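You operate a simulated robot arm through the tools that you are given. There is no shell and no other tool.

You run a simulated robot arm. Do the job below in one go: nothing can be reset, and whatever is moved stays where it is left.

TASK
The belt press was stopped in mid stroke. Get the ram up and latched.
Fine: Turn the pump key off with a clean dry hand to clear the stop, and leave it off: the oil pressure that stands will lift the ram. Set the mode knob to jog and run the ram to the top. Set the latch and hold the down button till the display says held. The oil unit stays charged; the display shows only the pressure on the ram. Keep out from under the ram and pinch nothing.

Only the result counts: the job must be done as asked and must still hold three seconds after the hand-in. Knocking over, shifting, dropping, spilling or breaking anything else fails it.

THE ROBOT
A 7-joint arm with a two-finger parallel gripper, fixed in place. Base frame: the origin is at the foot of the arm, x ahead of it, y to its left, z up; the work surface is at about z = 0.953. Lengths are in m, angles in degrees, forces in N, time in s.
With the tool pointing down near the work surface it reaches from about 0.26 to 0.68 m from the base axis. Its first joint turns from -66.0 to 66.0 degrees. Payload 1.57 kg.
Tool frame: the origin (TCP) lies between the finger pads and is the grasp point; the fingertips stand 0.03 m ahead of it; z points along the fingers, y is the line along which they close. Largest opening 0.11 m; finger width 0.024, thickness 0.012; the body of the gripper, 0.048 by 0.112 m, starts 0.078 m behind the TCP.
Orientation is that of the tool frame in the base frame, as a unit quaternion [w, x, y, z]. With the fingers straight down and closing along the base's y, the tool's x points along the base's -x, its y along +y and its z along -z.

THE INTERFACE
- The arm moves only by the tool play_rows. Its argument "moves" is a list of rows, each a list of 3 entries, a list of its own where there are three numbers: the finger opening in m, from 0 to 0.11, then the shift along the tool's x, y, z in m, then the turn, a rotation vector about the tool's x, y, z in degrees. In form: [[jaw, [x, y, z], [wx, wy, wz]], ...]. A call has 1 to 20 rows; each row shifts and turns the commanded pose from where the row before left it, along the tool's axes as they then stand. Each row takes 0.2 s and may step no farther than 0.05 m and 8.6 degrees from the row before; otherwise, or with a gripper value out of range, the whole call is refused. A pose out of reach is approached as far as the arm can. The call stops where the force on the tool passes 90 N (or 10 N more than at its start, if that is more) or the arm is blocked; 0.2 s more then pass. The fingers move at their own pace (about 0.108 m/s each) and stop on an object; they squeeze with about 43 N. The grip force told is the motor's: it shows also when the fingers shut on nothing. Time passes only in rows, and 0.2 s behind the last, so rows that do not move let the fingers close. The reply holds the time, the measured pose of the TCP, the force on the tool along the base axes, the opening and the grip force, in the units named above and with some noise, with the torque about the TCP (base axes, N m) and any sound that the robot's microphone picked up.
- Cameras (640 x 400 px; columns grow to the right, rows downward): "scene" is fixed at [0.1575, -0.4084, 1.3726]; the picture's right is [0.75, -0.67, 0.00], its down [-0.56, -0.63, -0.53] and it looks along [0.35, 0.40, -0.85] (base axes); focal length 214 px, centre (320, 200). "wrist" rides on the gripper at [0.07, 0.016, -0.141] in the tool frame; the picture's right is [-0.23, 0.97, 0.00], its down [-0.86, -0.20, -0.48] and it looks along [-0.47, -0.11, 0.88] (tool axes); focal length 222 px, centre (320, 200). There is no depth. A picture from a camera that has moved, and an enlarged one, comes with that camera's place and axes in the base frame and with its lens.
- capture(camera): a new picture of that camera. The clock stands still meanwhile.
- inspect(camera, box): a new picture of the part [left, top, right, bottom] of that camera's present view, enlarged. The clock stands still meanwhile.
- sign_off(): hands the job in; it is judged then, once.

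Places have to be worked out from the pictures, the camera data and where the tool is seen. Open the gripper and draw the arm clear of the work before you hand the job in, unless the task says otherwise.

The tools are called after "Call:" as name(argument=value, ...) on one line, values as JSON. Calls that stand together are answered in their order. play_rows: Moves the arm, as the interface text tells. Its arguments: {"type":"object","properties":{"moves":{"type":"array"}},"required":["moves"]} The other tools are called the same way: capture (camera) takes a picture; inspect (camera, box) takes an enlarged picture of a part of a camera's view; sign_off () hands the job in.

At the start:

```text
clock: 0.0
position: [0.2409, -0.241, 1.3085]
orientation: [0.0, -0.001, 1.0, 0.0]
ft_force: [0.6, 0.5, 0.2]
wrist_torque: [-0.02, -0.02, 0.0]
finger_gap: 0.11
grasp_force: 0.0
```

scene: 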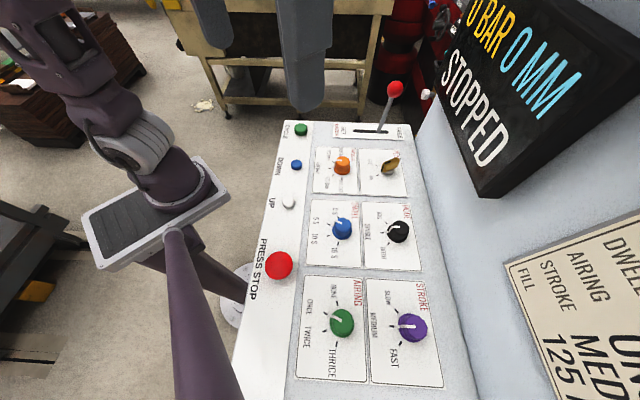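
wrist: 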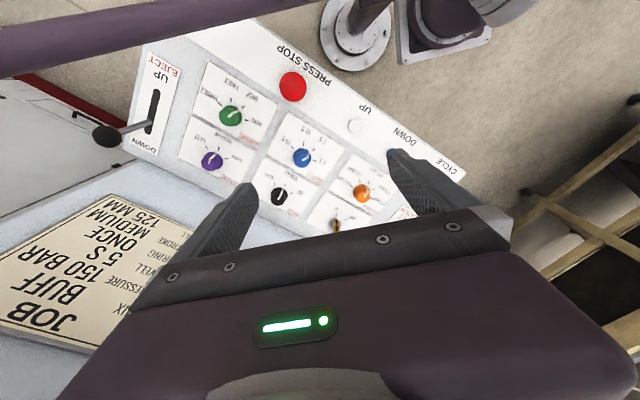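

I'll look closely at the panel from both cameras before I move anything.

Call:
inspect(camera="scene", box=[260, 110, 450, 230])

Call:
inspect(camera="scene", box=[230, 200, 460, 400])

Call:
inspect(camera="scene", box=[440, 0, 640, 400])

Call:
inspect(camera="wrist", box=[100, 20, 480, 250])

Call:
inspect(camera="wrist", box=[0, 60, 250, 360])

```text
3.33 times, centred on (355, 170) of scene
camera zoom: at [0.1575, -0.4084, 1.3726], right [0.75, -0.67, 0.0], down [-0.56, -0.63, -0.53], along [0.35, 0.4, -0.85], focal length 715 px, centre (203, 300)
```

zoom: 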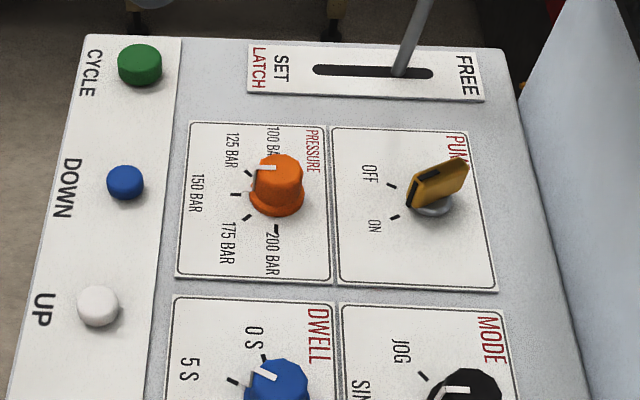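

```text
2.00 times, centred on (345, 300) of scene
camera zoom: at [0.1575, -0.4084, 1.3726], right [0.75, -0.67, 0.0], down [-0.56, -0.63, -0.53], along [0.35, 0.4, -0.85], focal length 429 px, centre (270, 0)
```

zoom: 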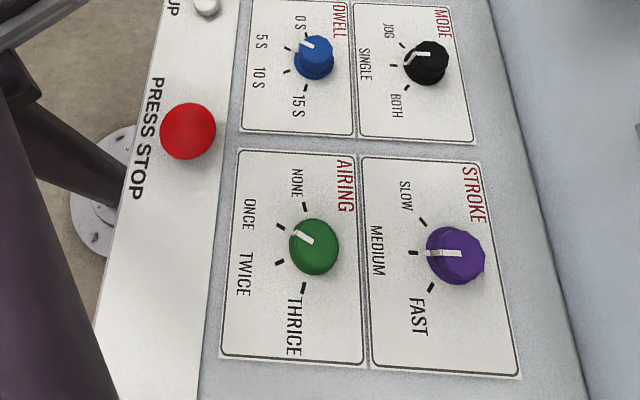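

```text
1.00 times, centred on (540, 200) of scene (not enlarged: the box is as wide or as high as the picture)
camera zoom: at [0.1575, -0.4084, 1.3726], right [0.75, -0.67, 0.0], down [-0.56, -0.63, -0.53], along [0.35, 0.4, -0.85], focal length 214 px, centre (100, 200)
```

zoom: 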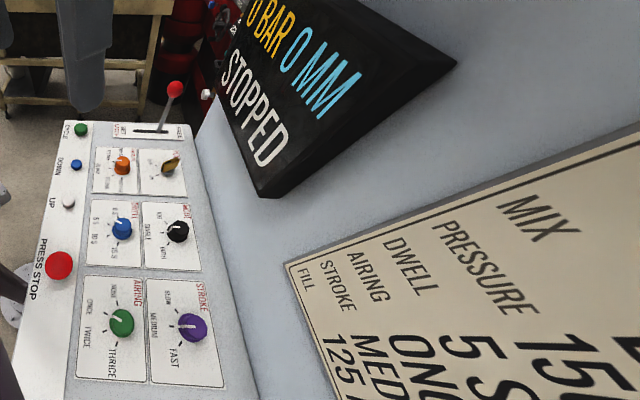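

```text
1.68 times, centred on (290, 135) of wrist
camera zoom: at [0.1711, -0.2247, 1.4509], right [0.23, 0.97, 0.0], down [0.86, -0.2, 0.48], along [0.47, -0.11, -0.88], focal length 374 px, centre (370, 310)
```

zoom: 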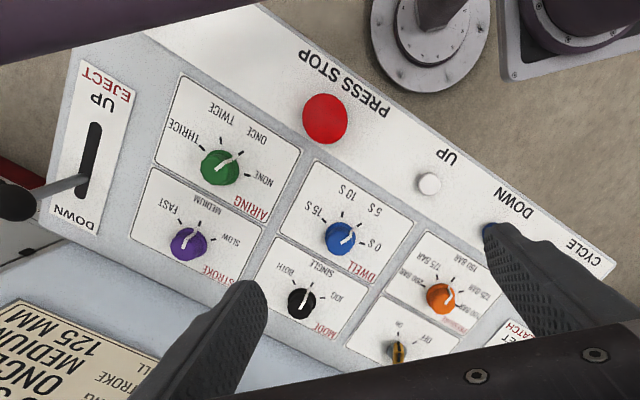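

```text
1.33 times, centred on (125, 210) of wrist
camera zoom: at [0.1711, -0.2247, 1.4509], right [0.23, 0.97, 0.0], down [0.86, -0.2, 0.48], along [0.47, -0.11, -0.88], focal length 296 px, centre (580, 187)
```

zoom: 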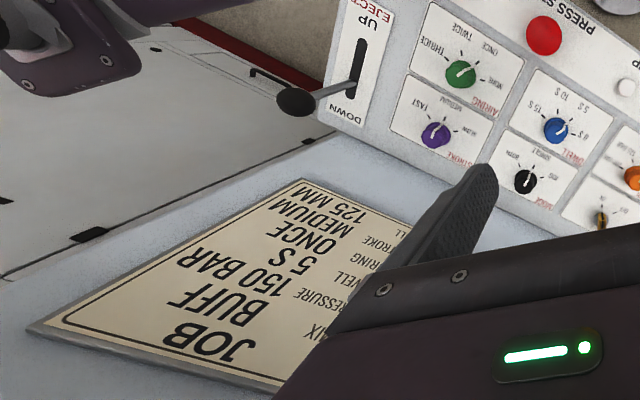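

The panel lies flat at z ≈ 0.955 and is turned about 45°. It has the buttons on the near side and the press wall with the display on the far side. I'll turn the tool 45° in place so the wrist camera looks across the panel, then take more pictures.

Call:
play_rows(moves=[[0.11, [0, 0, 0], [0, 0, 7.5]], [0.11, [0, 0, 0], [0, 0, 7.5]], [0.11, [0, 0, 0], [0, 0, 7.5]], [0.11, [0, 0, 0], [0, 0, 7.5]], [0.11, [0, 0, 0], [0, 0, 7.5]], [0.11, [0, 0, 0], [0, 0, 7.5]], [0.11, [0, 0, 0], [0, 0, 0]]])

Call:
capture(camera="wrist")

Call:
capture(camera="scene")

```text
clock: 1.6
position: [0.2406, -0.2418, 1.3097]
orientation: [0.0, 0.384, 0.923, 0.0]
ft_force: [0.0, 0.2, 0.1]
wrist_torque: [-0.01, 0.03, 0.0]
finger_gap: 0.1097
grasp_force: 0.1
```

```text
taken
camera wrist: at [0.2033, -0.1804, 1.4512], right [0.85, 0.53, 0.0], down [0.46, -0.75, 0.48], along [0.25, -0.41, -0.88], focal length 222 px, centre (320, 200)
```

wrist: 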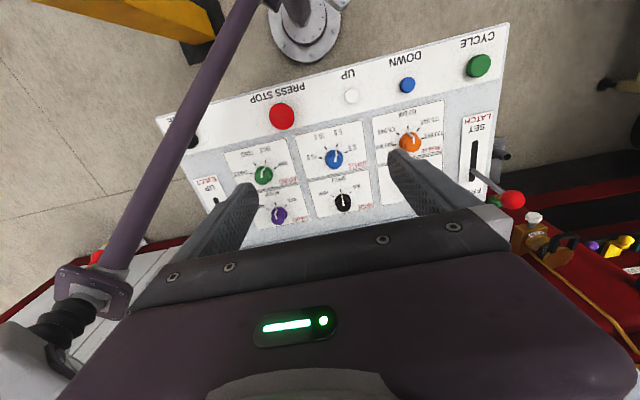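

```text
taken
```

scene: 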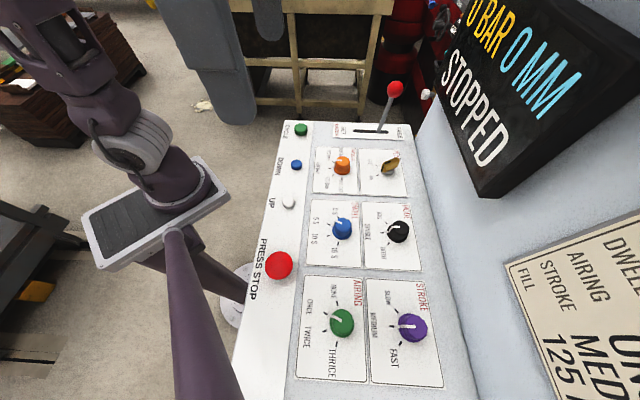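

The turned view shows the panel square on, with the latch lever and some items beyond it. I'll enlarge these parts.

Call:
inspect(camera="wrist", box=[440, 20, 640, 300])

Call:
inspect(camera="wrist", box=[200, 60, 460, 230])

Call:
inspect(camera="wrist", box=[0, 180, 240, 400])

Call:
inspect(camera="scene", box=[340, 60, 480, 200])

```text
1.43 times, centred on (540, 160) of wrist
camera zoom: at [0.2033, -0.1804, 1.4512], right [0.85, 0.53, 0.0], down [0.46, -0.75, 0.48], along [0.25, -0.41, -0.88], focal length 317 px, centre (6, 257)
```

zoom: 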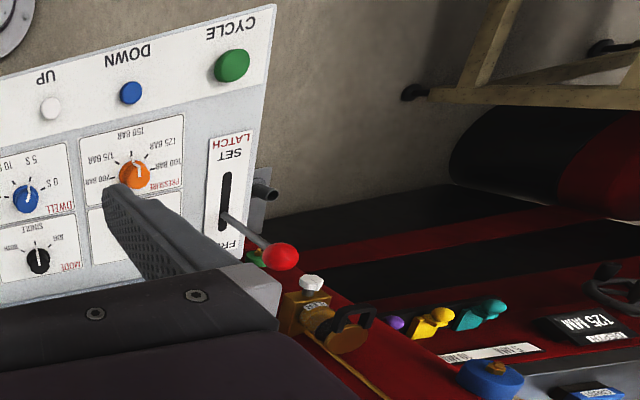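

```text
2.35 times, centred on (330, 145) of wrist
camera zoom: at [0.2033, -0.1804, 1.4512], right [0.85, 0.53, 0.0], down [0.46, -0.75, 0.48], along [0.25, -0.41, -0.88], focal length 523 px, centre (296, 329)
```

zoom: 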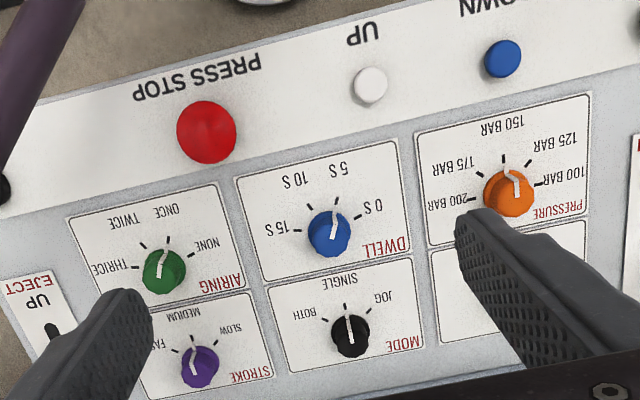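

```text
1.82 times, centred on (120, 290) of wrist
camera zoom: at [0.2033, -0.1804, 1.4512], right [0.85, 0.53, 0.0], down [0.46, -0.75, 0.48], along [0.25, -0.41, -0.88], focal length 404 px, centre (684, 36)
```

zoom: 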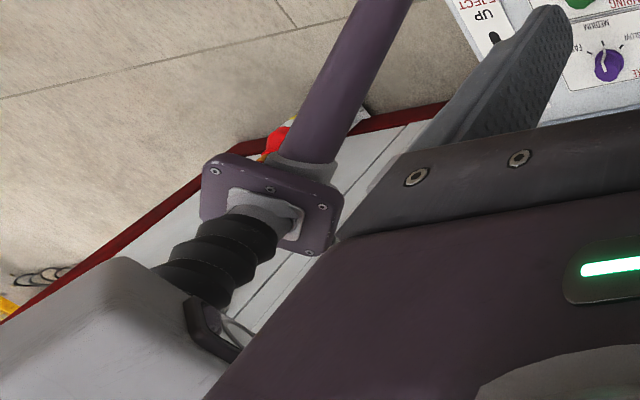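

```text
2.86 times, centred on (410, 130) of scene
camera zoom: at [0.1575, -0.4084, 1.3726], right [0.75, -0.67, 0.0], down [-0.56, -0.63, -0.53], along [0.35, 0.4, -0.85], focal length 613 px, centre (63, 400)
```

zoom: 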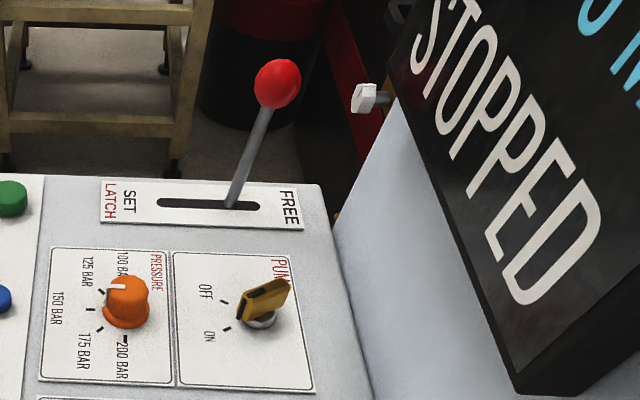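

The mode knob points at SINGLE and JOG is one step toward the latch end. I'll shift the hand along and across the panel so the wrist camera can see the key and the latch.

Call:
play_rows(moves=[[0.11, [-0.02, 0.04, 0], [0, 0, 0]], [0.11, [-0.02, 0.04, 0], [0, 0, 0]], [0.11, [-0.02, 0.04, 0], [0, 0, 0]], [0.11, [-0.02, 0.04, 0], [0, 0, 0]], [0.11, [0, 0, 0], [0, 0, 0]]])

Call:
capture(camera="wrist")

Call:
capture(camera="scene")

```text
clock: 2.8
position: [0.4092, -0.1847, 1.3069]
orientation: [0.0, 0.383, 0.924, 0.0]
ft_force: [0.8, 0.8, -0.5]
wrist_torque: [-0.02, 0.02, -0.01]
finger_gap: 0.1099
grasp_force: 0.0
```

```text
taken
camera wrist: at [0.3734, -0.1243, 1.4486], right [0.85, 0.53, 0.0], down [0.46, -0.75, 0.48], along [0.25, -0.41, -0.88], focal length 222 px, centre (320, 200)
```

wrist: 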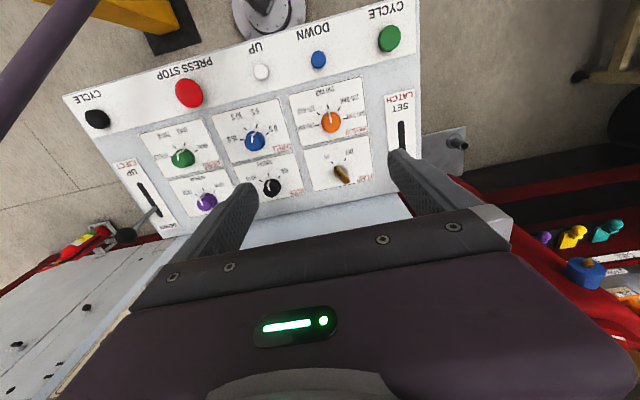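

```text
taken
```

scene: 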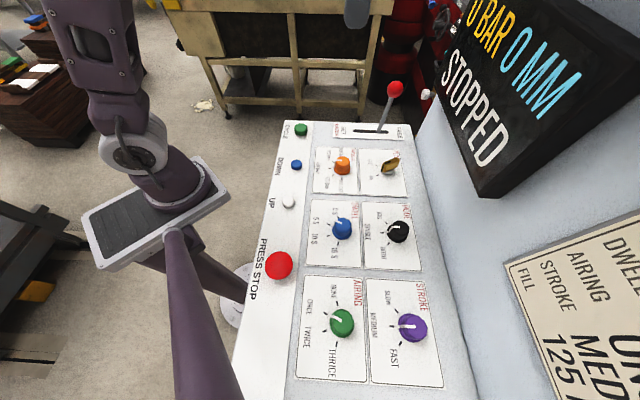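

The key and the latch slot are now in view. I'll enlarge both.

Call:
inspect(camera="wrist", box=[260, 60, 420, 220])

Call:
inspect(camera="wrist", box=[180, 100, 340, 220])

Call:
inspect(camera="wrist", box=[360, 60, 640, 320])

```text
2.50 times, centred on (340, 140) of wrist
camera zoom: at [0.3734, -0.1243, 1.4486], right [0.85, 0.53, 0.0], down [0.46, -0.75, 0.48], along [0.25, -0.41, -0.88], focal length 555 px, centre (270, 350)
```

zoom: 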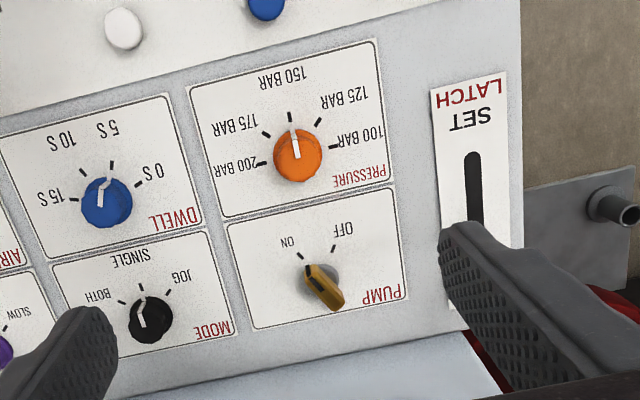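

```text
3.33 times, centred on (260, 160) of wrist
camera zoom: at [0.3734, -0.1243, 1.4486], right [0.85, 0.53, 0.0], down [0.46, -0.75, 0.48], along [0.25, -0.41, -0.88], focal length 740 px, centre (520, 333)
```

zoom: 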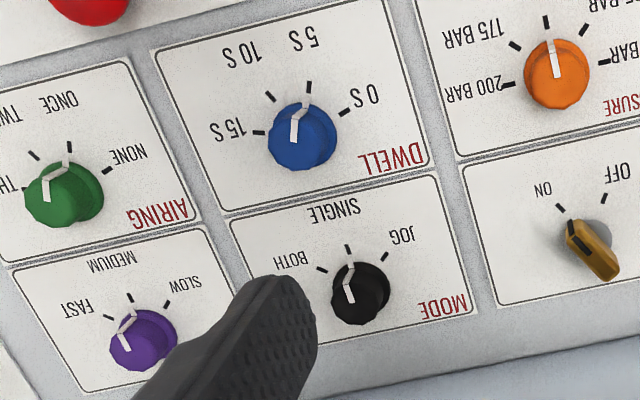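

```text
1.54 times, centred on (500, 190) of wrist
camera zoom: at [0.3734, -0.1243, 1.4486], right [0.85, 0.53, 0.0], down [0.46, -0.75, 0.48], along [0.25, -0.41, -0.88], focal length 342 px, centre (43, 215)
```

zoom: 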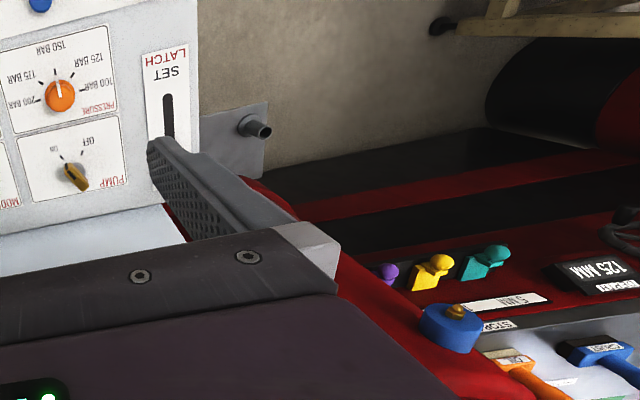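

The key's black mark is at ON and OFF lies about 50° from it. I put the key axis at about (0.52, -0.261). Before going down I'll turn the tool square to the blade and lean the hand 12° away from the wall and display.

Call:
play_rows(moves=[[0.06, [0, 0, 0], [0, 0, -8]], [0.06, [0, 0, 0], [0, 0, -8]], [0.06, [0, 0, 0], [0, 0, -8]], [0.06, [0, 0, 0], [0, -6, 0]], [0.06, [0, 0, 0], [0, -6, 0]], [0.06, [0.0083, 0, 0.0391], [0, 0, 0]], [0.06, [0.0083, 0, 0.0391], [0, 0, 0]], [0.06, [0.0083, 0, 0.0391], [0, 0, 0]], [0.06, [0.0083, 0, 0.0391], [0, 0, 0]], [0.06, [0, 0, 0], [0, 0, 0]]])

Call:
capture(camera="wrist")

Call:
capture(camera="scene")

```text
clock: 5.0
position: [0.408, -0.1838, 1.1485]
orientation: [0.103, 0.181, 0.978, -0.019]
ft_force: [-0.5, -0.2, -0.2]
wrist_torque: [0.02, -0.02, 0.02]
finger_gap: 0.0598
grasp_force: 0.1
```

```text
taken
camera wrist: at [0.3245, -0.1333, 1.2733], right [0.56, 0.83, 0.05], down [0.62, -0.45, 0.65], along [0.56, -0.33, -0.76], focal length 222 px, centre (320, 200)
```

wrist: 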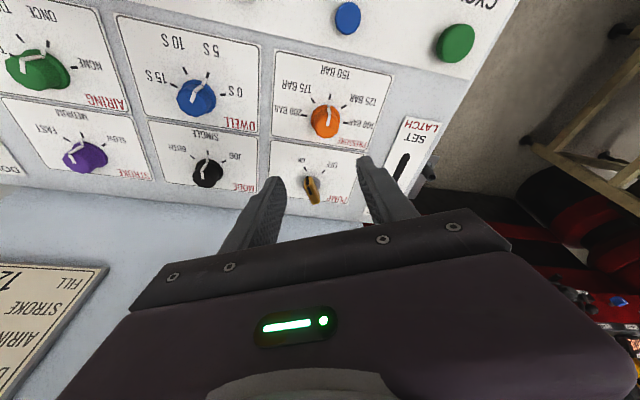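

```text
taken
```

scene: 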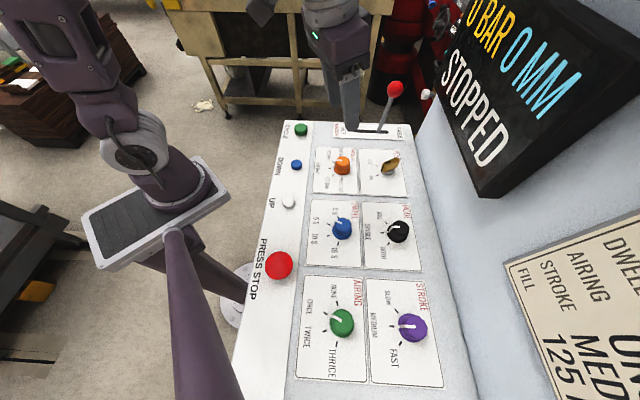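

The wall shows up as vertical, behind the panel edge. I'll enlarge the key to refine its position.

Call:
inspect(camera="wrist", box=[250, 130, 410, 230])

Call:
inspect(camera="wrist", box=[360, 100, 480, 220])

Call:
inspect(camera="scene", box=[350, 130, 430, 190])

```text
4.00 times, centred on (330, 180) of wrist
camera zoom: at [0.3245, -0.1333, 1.2733], right [0.56, 0.83, 0.05], down [0.62, -0.45, 0.65], along [0.56, -0.33, -0.76], focal length 888 px, centre (280, 280)
```

zoom: 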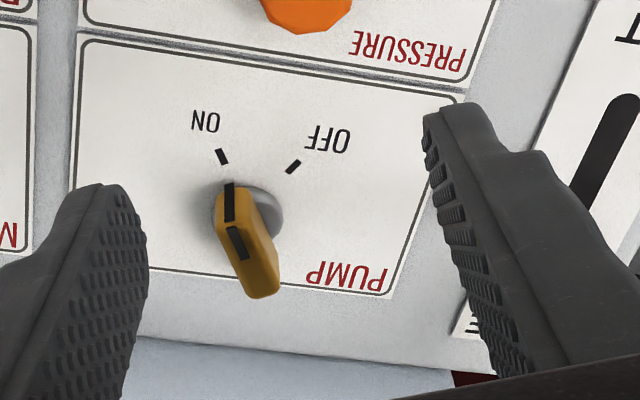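

```text
3.33 times, centred on (420, 160) of wrist
camera zoom: at [0.3245, -0.1333, 1.2733], right [0.56, 0.83, 0.05], down [0.62, -0.45, 0.65], along [0.56, -0.33, -0.76], focal length 740 px, centre (-13, 333)
```

zoom: 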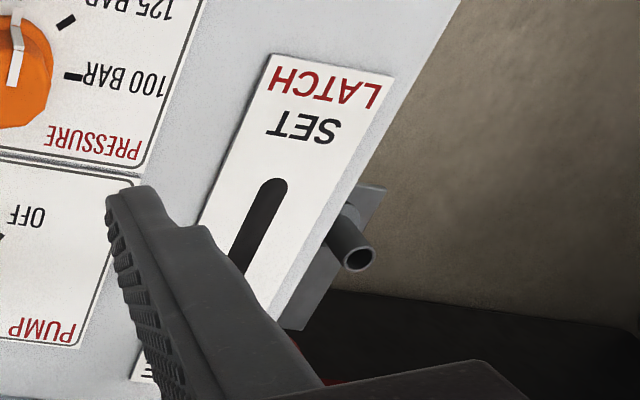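

```text
6.67 times, centred on (390, 160) of scene
camera zoom: at [0.1575, -0.4084, 1.3726], right [0.75, -0.67, 0.0], down [-0.56, -0.63, -0.53], along [0.35, 0.4, -0.85], focal length 1430 px, centre (-147, 467)
```

zoom: 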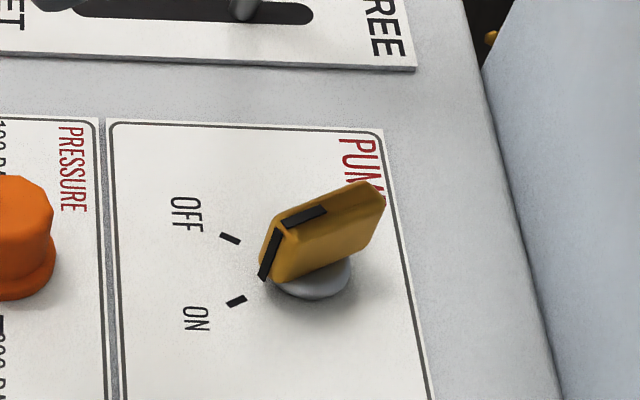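

The key blade is centred near (0.518, -0.262), its top is at z ≈ 0.985 and it points at roughly 160°. I'll move to 5 cm above it and check the alignment.

Call:
play_rows(moves=[[0.06, [-0.0268, -0.0084, 0.0309], [0, 0, 0]], [0.06, [-0.0268, -0.0084, 0.0309], [0, 0, 0]], [0.06, [-0.0268, -0.0084, 0.0309], [0, 0, 0]], [0.06, [-0.0268, -0.0084, 0.0309], [0, 0, 0]], [0.06, [0, 0, 0], [0, 0, 0]]])

Call:
inspect(camera="wrist", box=[220, 100, 420, 240])

Call:
capture(camera="scene")

```text
clock: 6.2
position: [0.5198, -0.2607, 1.0506]
orientation: [0.103, 0.181, 0.978, -0.02]
ft_force: [0.7, 0.3, 0.1]
wrist_torque: [0.04, 0.01, 0.0]
finger_gap: 0.0599
grasp_force: 0.1
```

```text
2.86 times, centred on (320, 170) of wrist
camera zoom: at [0.4359, -0.2111, 1.1742], right [0.56, 0.83, 0.05], down [0.62, -0.45, 0.65], along [0.56, -0.33, -0.76], focal length 635 px, centre (320, 286)
```

zoom: 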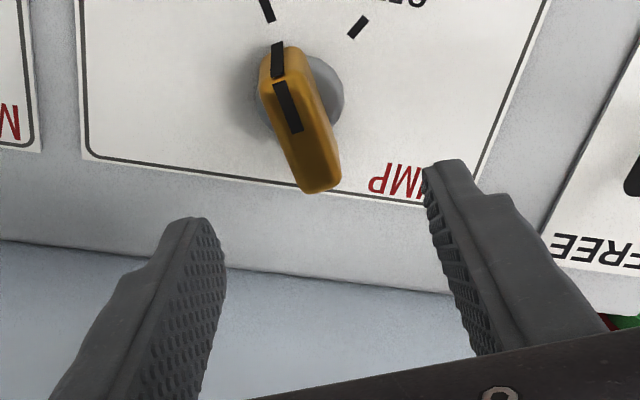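

```text
taken
```

scene: 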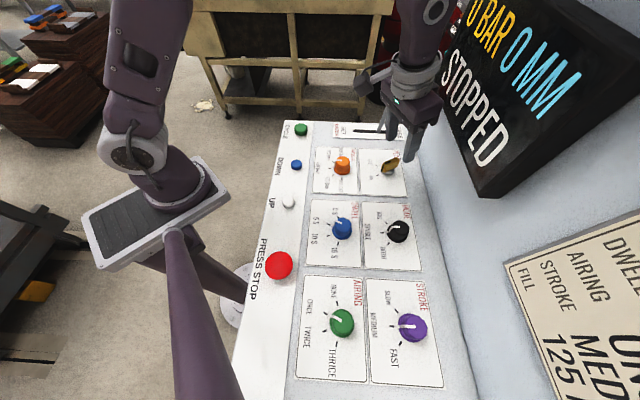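

The blade lies midway between the fingers, within about 2 mm, and 3° off in yaw. I'll correct that, lower to TCP z ≈ 0.992 and close on the key.

Call:
play_rows(moves=[[0.06, [0, 0, 0], [-0.62, 0, -2.93]], [0.06, [0.0068, -0.001, 0.0285], [0, 0, 0]], [0.06, [0.0068, -0.001, 0.0285], [0, 0, 0]], [0.06, [0, 0, 0], [0, 0, 0]]])

Call:
inspect(camera="wrist", box=[220, 100, 420, 240])

Call:
inspect(camera="scene", box=[330, 40, 530, 220])

```text
clock: 7.2
position: [0.5194, -0.2636, 0.9921]
orientation: [0.103, 0.155, 0.982, -0.016]
ft_force: [0.0, -0.3, 0.5]
wrist_torque: [-0.04, -0.01, 0.03]
finger_gap: 0.0599
grasp_force: 0.0
```

```text
2.86 times, centred on (320, 170) of wrist
camera zoom: at [0.4316, -0.2182, 1.1162], right [0.51, 0.86, 0.05], down [0.64, -0.42, 0.65], along [0.57, -0.3, -0.76], focal length 635 px, centre (320, 286)
```

zoom: 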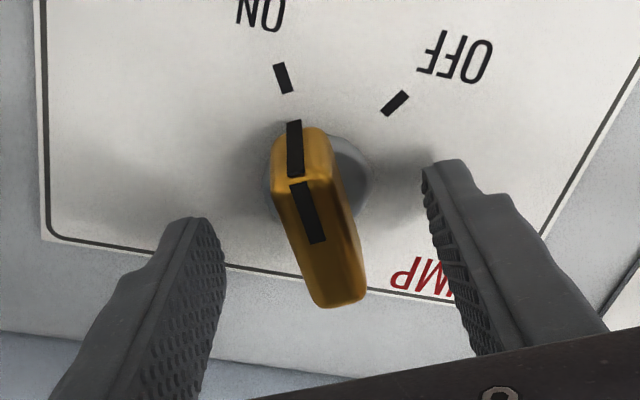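

```text
2.22 times, centred on (430, 130) of scene
camera zoom: at [0.1575, -0.4084, 1.3726], right [0.75, -0.67, 0.0], down [-0.56, -0.63, -0.53], along [0.35, 0.4, -0.85], focal length 477 px, centre (76, 356)
```

zoom: 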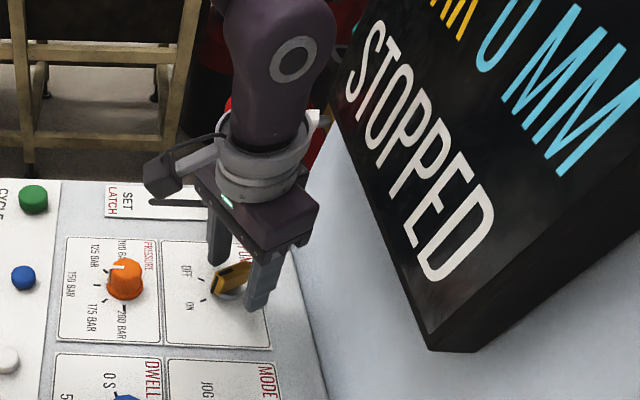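

The blade is parallel to the pads and there is room all round. I'll close on it.

Call:
play_rows(moves=[[0.03, [0, 0, 0], [0, 0, 0]], [0.0, [0, 0, 0], [0, 0, 0]], [0.0, [0, 0, 0], [0, 0, 0]], [0.0, [0, 0, 0], [0, 0, 0]]])

Call:
inspect(camera="wrist", box=[220, 100, 420, 240])

```text
clock: 8.2
position: [0.5196, -0.2638, 0.9923]
orientation: [0.104, 0.154, 0.982, -0.016]
ft_force: [4.4, 11.2, -2.6]
wrist_torque: [-0.18, -0.43, -0.04]
finger_gap: 0.0158
grasp_force: 31.7
```

```text
2.86 times, centred on (320, 170) of wrist
camera zoom: at [0.432, -0.2173, 1.1164], right [0.51, 0.86, 0.05], down [0.64, -0.42, 0.65], along [0.57, -0.3, -0.76], focal length 635 px, centre (320, 286)
```

zoom: 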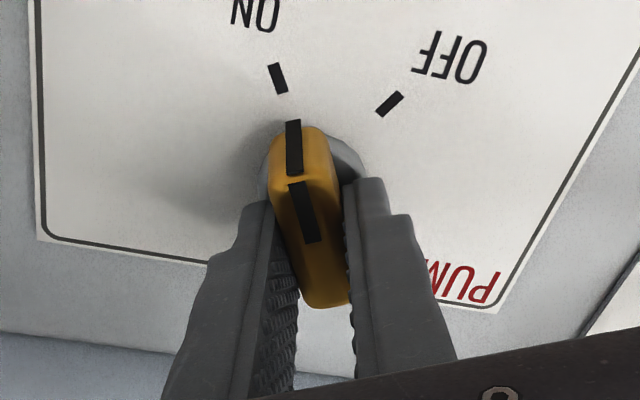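

The grip is firm, with a slight side load that means the key sits about 1 mm toward tool +y. I'll recentre by that much and turn the key toward OFF, about 30° first.

Call:
play_rows(moves=[[0.0, [0, 0.0012, 0], [0, 0, 0]], [0.0, [0, 0, 0], [1.5, 0, 7.04]], [0.0, [0, 0, 0], [1.5, 0, 7.04]], [0.0, [0, 0, 0], [1.5, 0, 7.04]], [0.0, [0, 0, 0], [1.5, 0, 7.04]], [0.0, [0, 0, 0], [0, 0, 0]]])

Call:
inspect(camera="wrist", box=[220, 100, 420, 240])

Call:
inspect(camera="scene", box=[330, 40, 530, 220])

```text
clock: 9.6
position: [0.5181, -0.2643, 0.9926]
orientation: [0.097, 0.395, 0.913, -0.041]
ft_force: [7.5, -4.8, -3.6]
wrist_torque: [-0.25, -0.58, 0.0]
finger_gap: 0.016
grasp_force: 30.9
```

```text
2.86 times, centred on (320, 170) of wrist
camera zoom: at [0.4643, -0.1812, 1.1163], right [0.86, 0.5, 0.05], down [0.36, -0.67, 0.65], along [0.36, -0.54, -0.76], focal length 635 px, centre (320, 286)
```

zoom: 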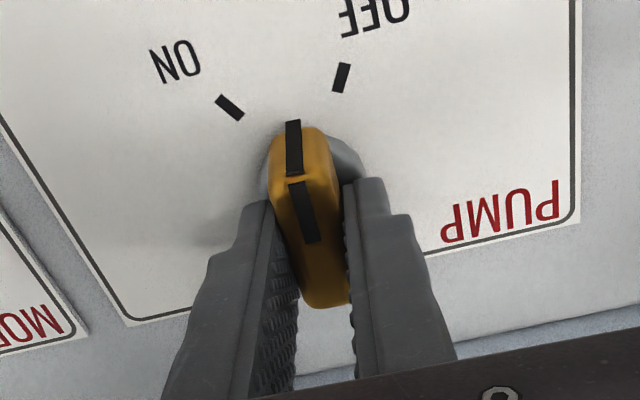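

```text
2.22 times, centred on (430, 130) of scene
camera zoom: at [0.1577, -0.4086, 1.3725], right [0.75, -0.67, 0.0], down [-0.56, -0.63, -0.53], along [0.35, 0.4, -0.85], focal length 477 px, centre (76, 356)
```

zoom: 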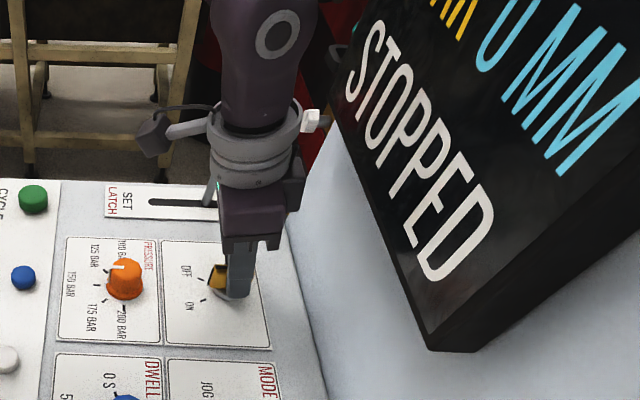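

The key turns freely with the hand and has gone about 29°. I'll turn another 22° to reach OFF.

Call:
play_rows(moves=[[0.0, [0, 0, 0], [1.5, 0, 7.04]], [0.0, [0, 0, 0], [1.5, 0, 7.04]], [0.0, [0, 0, 0], [1.5, 0, 7.04]], [0.0, [0, 0, 0], [0, 0, 0]]])

Call:
inspect(camera="wrist", box=[220, 100, 420, 240])

Call:
capture(camera="scene")

```text
clock: 10.6
position: [0.518, -0.2641, 0.9924]
orientation: [0.086, 0.56, 0.822, -0.059]
ft_force: [-1.2, -12.3, -3.4]
wrist_torque: [-0.79, -0.57, 0.03]
finger_gap: 0.0159
grasp_force: 32.3
```

```text
2.86 times, centred on (320, 170) of wrist
camera zoom: at [0.4978, -0.1673, 1.1163], right [0.99, 0.15, 0.05], down [0.08, -0.76, 0.65], along [0.13, -0.63, -0.76], focal length 635 px, centre (320, 286)
```

zoom: 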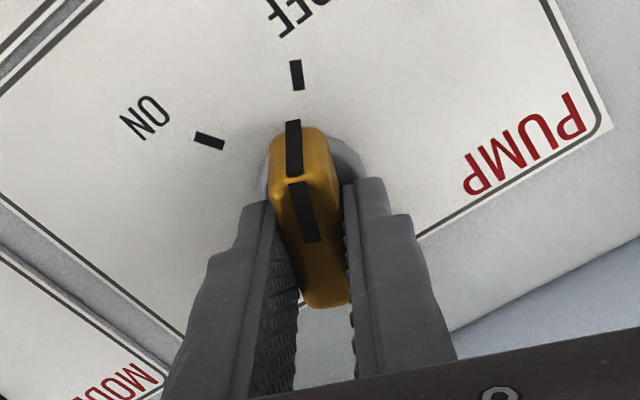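

```text
taken
```

scene: 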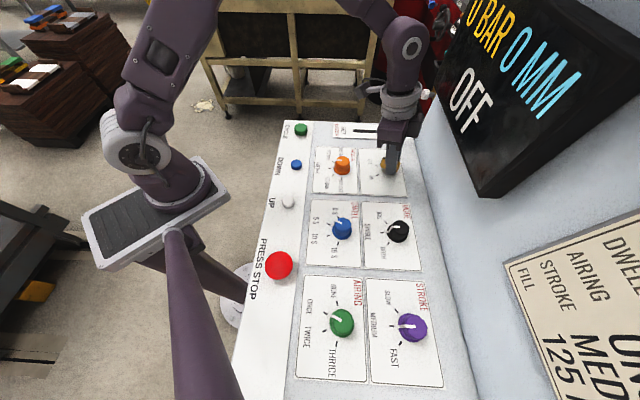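

The display now reads OFF and the key's mark meets the OFF tick. I'll open, lift straight up, turn the hand back and move above the mode knob.

Call:
play_rows(moves=[[0.03, [0, 0, 0], [0, 0, 0]], [0.06, [0, 0, 0], [0, 0, 0]], [0.06, [0, 0, 0], [0, 0, 0]], [0.06, [-0.0083, 0, -0.039], [0, 0, 0]], [0.06, [-0.0083, 0, -0.039], [0, 0, 0]], [0.06, [0, 0, 0], [-1.5, 0, -7.04]], [0.06, [0, 0, 0], [-1.5, 0, -7.04]], [0.06, [0, 0, 0], [-1.5, 0, -7.04]], [0.06, [0, 0, 0], [-1.5, 0, -7.04]], [0.06, [0, 0, 0], [-1.5, 0, -7.04]], [0.06, [0, 0, 0], [-1.5, 0, -7.04]], [0.06, [0, 0, 0], [-1.5, 0, -7.04]], [0.06, [0, 0, 0], [0, 0, 0]]])

Call:
capture(camera="wrist")

Call:
capture(camera="scene")

```text
clock: 13.4
position: [0.5171, -0.2628, 1.071]
orientation: [0.103, 0.154, 0.983, -0.016]
ft_force: [0.3, -0.1, 0.5]
wrist_torque: [0.01, -0.01, 0.0]
finger_gap: 0.0601
grasp_force: 0.1
```

```text
taken
camera wrist: at [0.4312, -0.2166, 1.196], right [0.51, 0.86, 0.05], down [0.64, -0.42, 0.65], along [0.57, -0.3, -0.76], focal length 222 px, centre (320, 200)
```

wrist: 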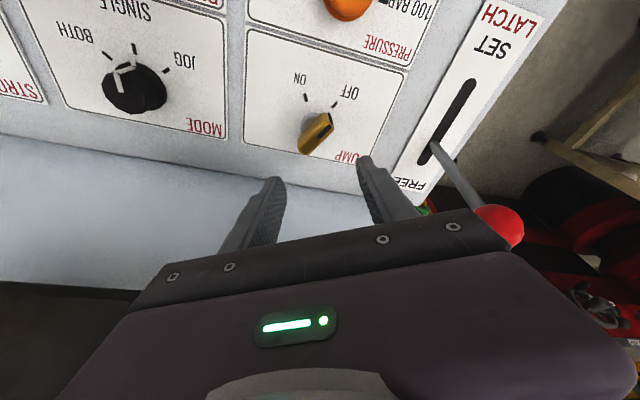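

```text
taken
```

scene: 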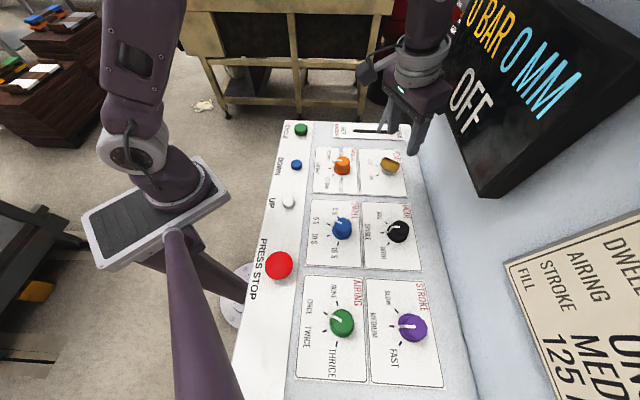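

The key stays at OFF, and I can now place the latch ball at (0.626, -0.153, 1.077). Next I'll move above the mode knob.

Call:
play_rows(moves=[[0.06, [0.0202, -0.0372, -0.0043], [0, 0, 0]], [0.06, [0.0202, -0.0372, -0.0043], [0, 0, 0]], [0.06, [0.0202, -0.0372, -0.0043], [0, 0, 0]], [0.06, [0.0202, -0.0372, -0.0043], [0, 0, 0]], [0.06, [0, 0, 0], [0, 0, 0]]])

Call:
inspect(camera="wrist", box=[200, 80, 440, 230])

Call:
capture(camera="scene")

```text
clock: 14.6
position: [0.3936, -0.381, 1.0715]
orientation: [0.104, 0.156, 0.982, -0.016]
ft_force: [-0.4, -0.4, -0.2]
wrist_torque: [-0.04, -0.02, 0.03]
finger_gap: 0.0599
grasp_force: 0.0
```

```text
2.67 times, centred on (320, 155) of wrist
camera zoom: at [0.3068, -0.3352, 1.196], right [0.51, 0.86, 0.05], down [0.64, -0.42, 0.65], along [0.57, -0.3, -0.76], focal length 592 px, centre (320, 320)
```

zoom: 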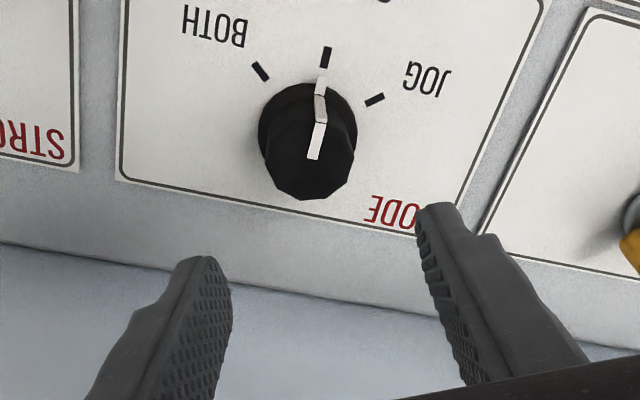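

```text
taken
```

scene: 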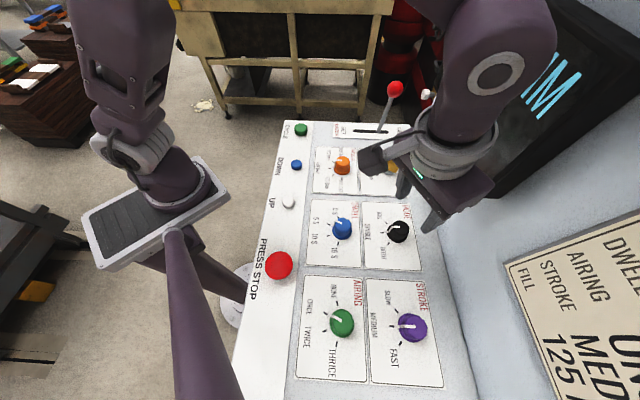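

The mode knob is centred at (0.394, -0.381) and about 0.035 to 0.04 wide, right under the TCP. I'll lower around it and grip.

Call:
play_rows(moves=[[0.07, [0, 0, 0], [0, 0, 0]], [0.07, [0.008, 0, 0.0374], [0, 0, 0]], [0.07, [0.008, 0, 0.0374], [0, 0, 0]], [0.07, [0, 0, 0], [0, 0, 0]], [0.04, [0, 0, 0], [0, 0, 0]], [0.02, [0, 0, 0], [0, 0, 0]], [0.0, [0, 0, 0], [0, 0, 0]], [0.0, [0, 0, 0], [0, 0, 0]]])

Call:
inspect(camera="wrist", box=[200, 80, 440, 230])

Call:
capture(camera="scene")

```text
clock: 16.4
position: [0.3909, -0.38, 0.9967]
orientation: [0.103, 0.155, 0.982, -0.017]
ft_force: [-3.8, -15.5, -10.4]
wrist_torque: [-0.22, -0.44, -0.09]
finger_gap: 0.0344
grasp_force: 42.1
```

```text
2.67 times, centred on (320, 155) of wrist
camera zoom: at [0.305, -0.3346, 1.1205], right [0.51, 0.86, 0.05], down [0.64, -0.42, 0.65], along [0.57, -0.3, -0.76], focal length 592 px, centre (320, 320)
```

zoom: 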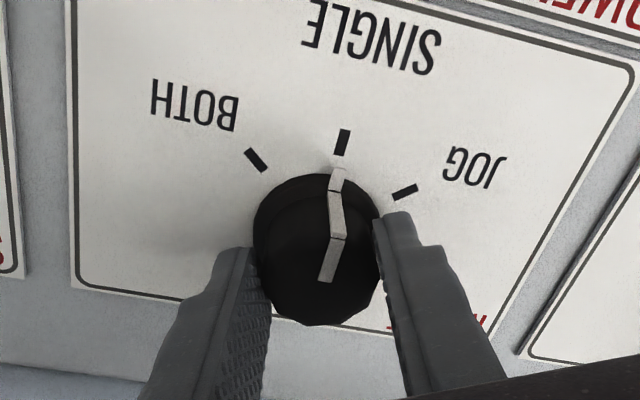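

```text
taken
```

scene: 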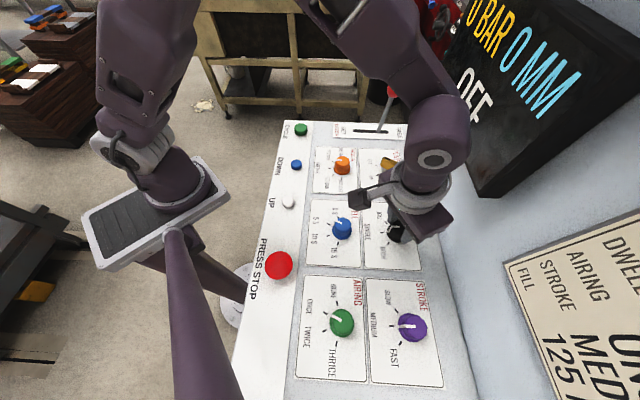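

The knob is gripped across its full width (0.034). I'll ease off the side load and turn it 50° toward JOG.

Call:
play_rows(moves=[[0.0, [-0.002, -0.001, 0], [0, 0, 0]], [0.0, [0, 0, 0], [1.5, 0, 7.04]], [0.0, [0, 0, 0], [1.5, 0, 7.04]], [0.0, [0, 0, 0], [1.5, 0, 7.04]], [0.0, [0, 0, 0], [1.5, 0, 7.04]], [0.0, [0, 0, 0], [1.5, 0, 7.04]], [0.0, [0, 0, 0], [1.5, 0, 7.04]], [0.0, [0, 0, 0], [0, 0, 0]]])

Call:
inspect(camera="wrist", box=[200, 80, 440, 230])

Call:
capture(camera="scene")

```text
clock: 18.2
position: [0.3948, -0.3781, 0.9969]
orientation: [0.088, 0.506, 0.856, -0.052]
ft_force: [-23.8, 25.8, 20.3]
wrist_torque: [0.31, 0.83, -0.02]
finger_gap: 0.0346
grasp_force: 41.5
```

```text
2.67 times, centred on (320, 155) of wrist
camera zoom: at [0.3625, -0.2855, 1.1209], right [0.96, 0.27, 0.05], down [0.18, -0.74, 0.64], along [0.21, -0.61, -0.77], focal length 592 px, centre (320, 320)
```

zoom: 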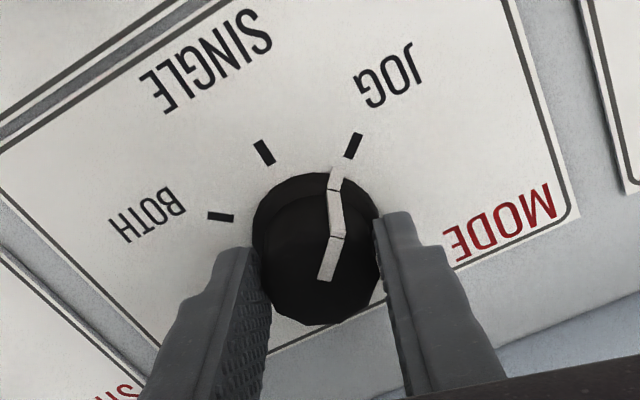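

```text
taken
```

scene: 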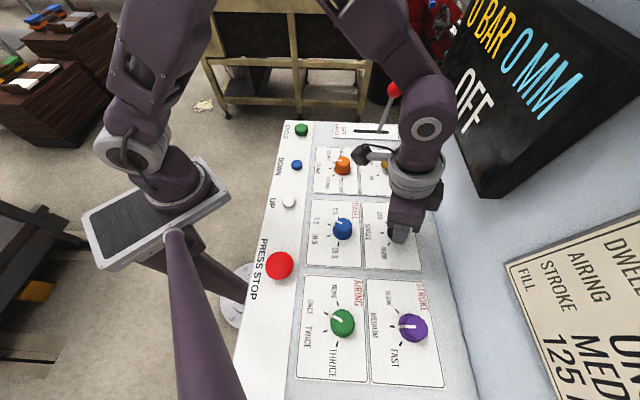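

The pointer needs about 7° more to reach the JOG tick. I'll finish the turn, easing slightly along tool x to relieve the side force.

Call:
play_rows(moves=[[0.0, [0.002, 0, 0.0], [0, 0, 0]], [0.0, [0, 0, 0], [1.5, 0, 7.04]], [0.0, [0, 0, 0], [0, 0, 0]]])

Call:
inspect(camera="wrist", box=[200, 80, 440, 230])

```text
clock: 19.0
position: [0.3947, -0.3779, 0.997]
orientation: [0.087, 0.558, 0.823, -0.06]
ft_force: [-5.3, 11.8, 13.9]
wrist_torque: [0.09, 0.56, 0.5]
finger_gap: 0.0347
grasp_force: 42.0
```

```text
2.67 times, centred on (320, 155) of wrist
camera zoom: at [0.3746, -0.2813, 1.12], right [0.99, 0.15, 0.05], down [0.09, -0.76, 0.65], along [0.14, -0.64, -0.76], focal length 592 px, centre (320, 320)
```

zoom: 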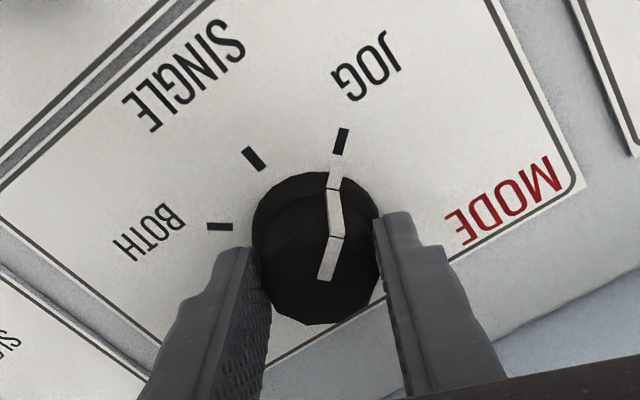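

The pointer lines up with JOG and the rising torque suggests the end stop. I'll release, lift and check.

Call:
play_rows(moves=[[0.03, [0, 0, 0], [0, 0, 0]], [0.07, [0, 0, 0], [0, 0, 0]], [0.07, [0, 0, 0], [0, 0, 0]], [0.07, [-0.0083, 0, -0.039], [0, 0, 0]], [0.07, [-0.0083, 0, -0.039], [0, 0, 0]], [0.07, [-0.0083, 0, -0.039], [0, 0, 0]], [0.07, [0, 0, 0], [0, 0, 0]]])

Call:
capture(camera="wrist")

Call:
capture(camera="scene")

```text
clock: 20.6
position: [0.3932, -0.3776, 1.1152]
orientation: [0.086, 0.559, 0.822, -0.06]
ft_force: [0.0, -0.2, -0.2]
wrist_torque: [0.03, 0.01, 0.0]
finger_gap: 0.07
grasp_force: 0.0
```

```text
taken
camera wrist: at [0.3735, -0.2812, 1.2396], right [0.99, 0.15, 0.05], down [0.09, -0.76, 0.65], along [0.13, -0.63, -0.76], focal length 222 px, centre (320, 200)
```

wrist: 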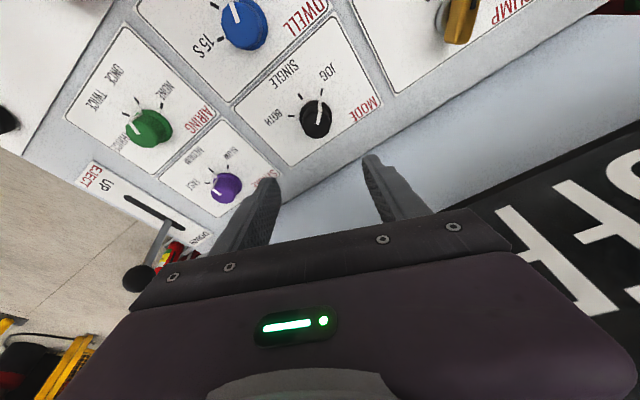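

```text
taken
```

scene: 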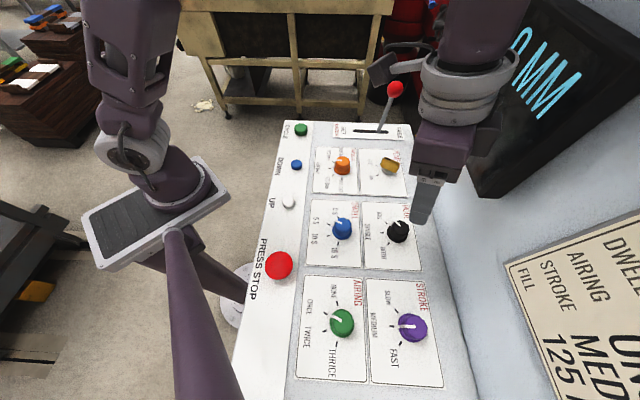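

The knob stays at JOG and the key at OFF. I'll move away from the wall to above the UP button at about (0.271, -0.172), straighten the hand and close the fingers for pushing.

Call:
play_rows(moves=[[0.07, [0.0385, -0.0063, -0.0082], [0, 0, 0]], [0.07, [0.0385, -0.0063, -0.0082], [0, 0, 0]], [0.07, [0.0385, -0.0063, -0.0082], [0, 0, 0]], [0.03, [0.0385, -0.0063, -0.0082], [0, 0, 0]], [0.0, [0.0385, -0.0063, -0.0082], [0, 0, 0]], [0.0, [0.0385, -0.0063, -0.0082], [0, 0, 0]], [0.0, [0, 0, 0], [0, 6, 0]], [0.0, [0, 0, 0], [0, 6, 0]], [0.0, [0, 0, 0], [0, 0, -8]], [0.0, [0, 0, 0], [0, 0, -8]], [0.0, [0, 0, 0], [0, 0, -8]], [0.0, [0, 0, 0], [0, 0, 0]]])

Call:
capture(camera="wrist")

Call:
capture(camera="scene")

```text
clock: 23.2
position: [0.27, -0.1731, 1.1151]
orientation: [0.001, 0.377, 0.926, 0.0]
ft_force: [-0.2, 0.4, 0.0]
wrist_torque: [0.02, 0.0, 0.01]
finger_gap: 0.0
grasp_force: 22.0
```

```text
taken
camera wrist: at [0.2339, -0.113, 1.257], right [0.84, 0.54, 0.0], down [0.47, -0.74, 0.48], along [0.26, -0.4, -0.88], focal length 222 px, centre (320, 200)
```

wrist: 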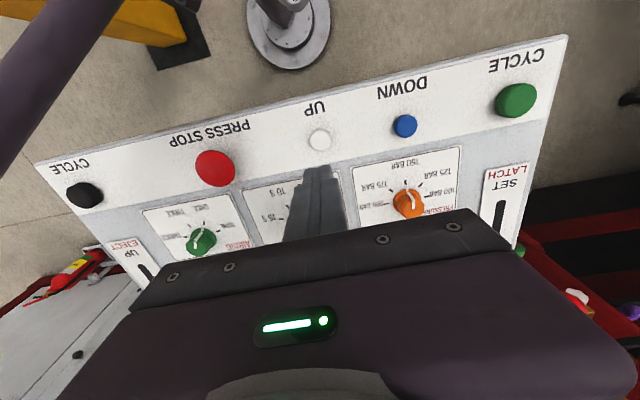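

```text
taken
```

scene: 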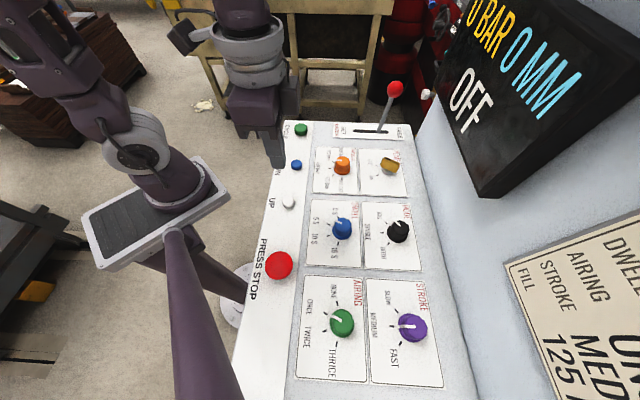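

The fingertips are within 2 mm of the UP button's axis. I'll go down to just above it.

Call:
play_rows(moves=[[0.0, [0, 0.0018, 0.038], [0, 0, 0]], [0.0, [0, 0, 0.038], [0, 0, 0]], [0.0, [0, 0, 0.035], [0, 0, 0]], [0.0, [0, 0, 0], [0, 0, 0]]])

Call:
inspect(camera="wrist", box=[240, 100, 400, 200])

Call:
inspect(camera="scene", box=[220, 100, 380, 260])

```text
clock: 24.2
position: [0.2736, -0.1731, 1.0042]
orientation: [0.0, 0.378, 0.926, 0.0]
ft_force: [0.9, 0.0, 1.0]
wrist_torque: [0.04, 0.0, 0.0]
finger_gap: 0.0
grasp_force: 21.7
```

```text
4.00 times, centred on (320, 150) of wrist
camera zoom: at [0.2353, -0.1118, 1.1466], right [0.84, 0.54, 0.0], down [0.47, -0.74, 0.48], along [0.26, -0.4, -0.88], focal length 888 px, centre (320, 400)
```

zoom: 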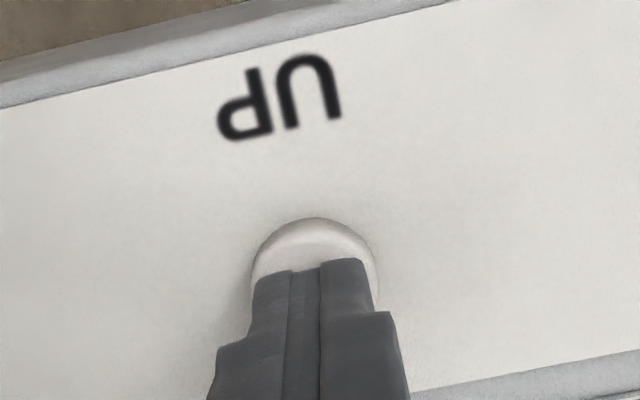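

```text
2.50 times, centred on (300, 180) of scene
camera zoom: at [0.1575, -0.4084, 1.3726], right [0.75, -0.67, 0.0], down [-0.56, -0.63, -0.53], along [0.35, 0.4, -0.85], focal length 536 px, centre (370, 250)
```

zoom: 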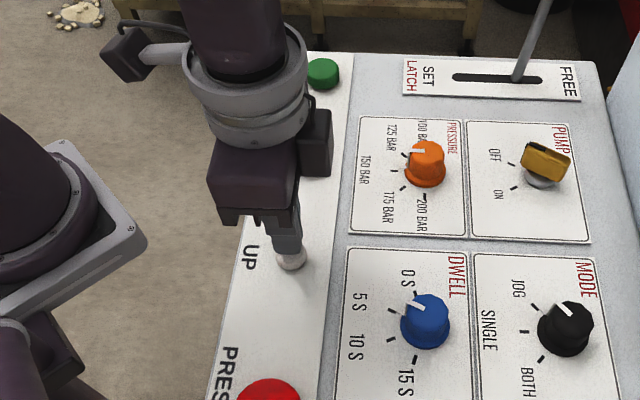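

The tip is centred over the button. I'll press in small steps and watch the force and the display.

Call:
play_rows(moves=[[0.0, [0, 0, 0.006], [0, 0, 0]], [0.0, [0, 0, 0.004], [0, 0, 0]], [0.0, [0, 0, 0.002], [0, 0, 0]], [0.0, [0, 0, 0.002], [0, 0, 0]]])

Call:
capture(camera="scene")

```text
clock: 25.2
position: [0.273, -0.1708, 0.991]
orientation: [0.0, 0.378, 0.926, 0.0]
ft_force: [-1.2, -2.0, 14.2]
wrist_torque: [-0.03, 0.06, -0.06]
finger_gap: 0.0001
grasp_force: 21.4
heard: click
```

```text
taken
```

scene: 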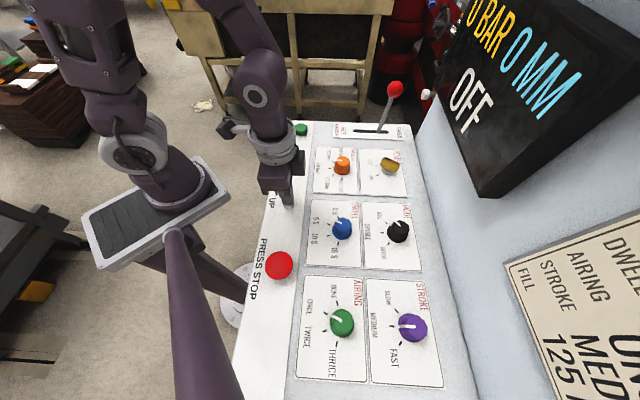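

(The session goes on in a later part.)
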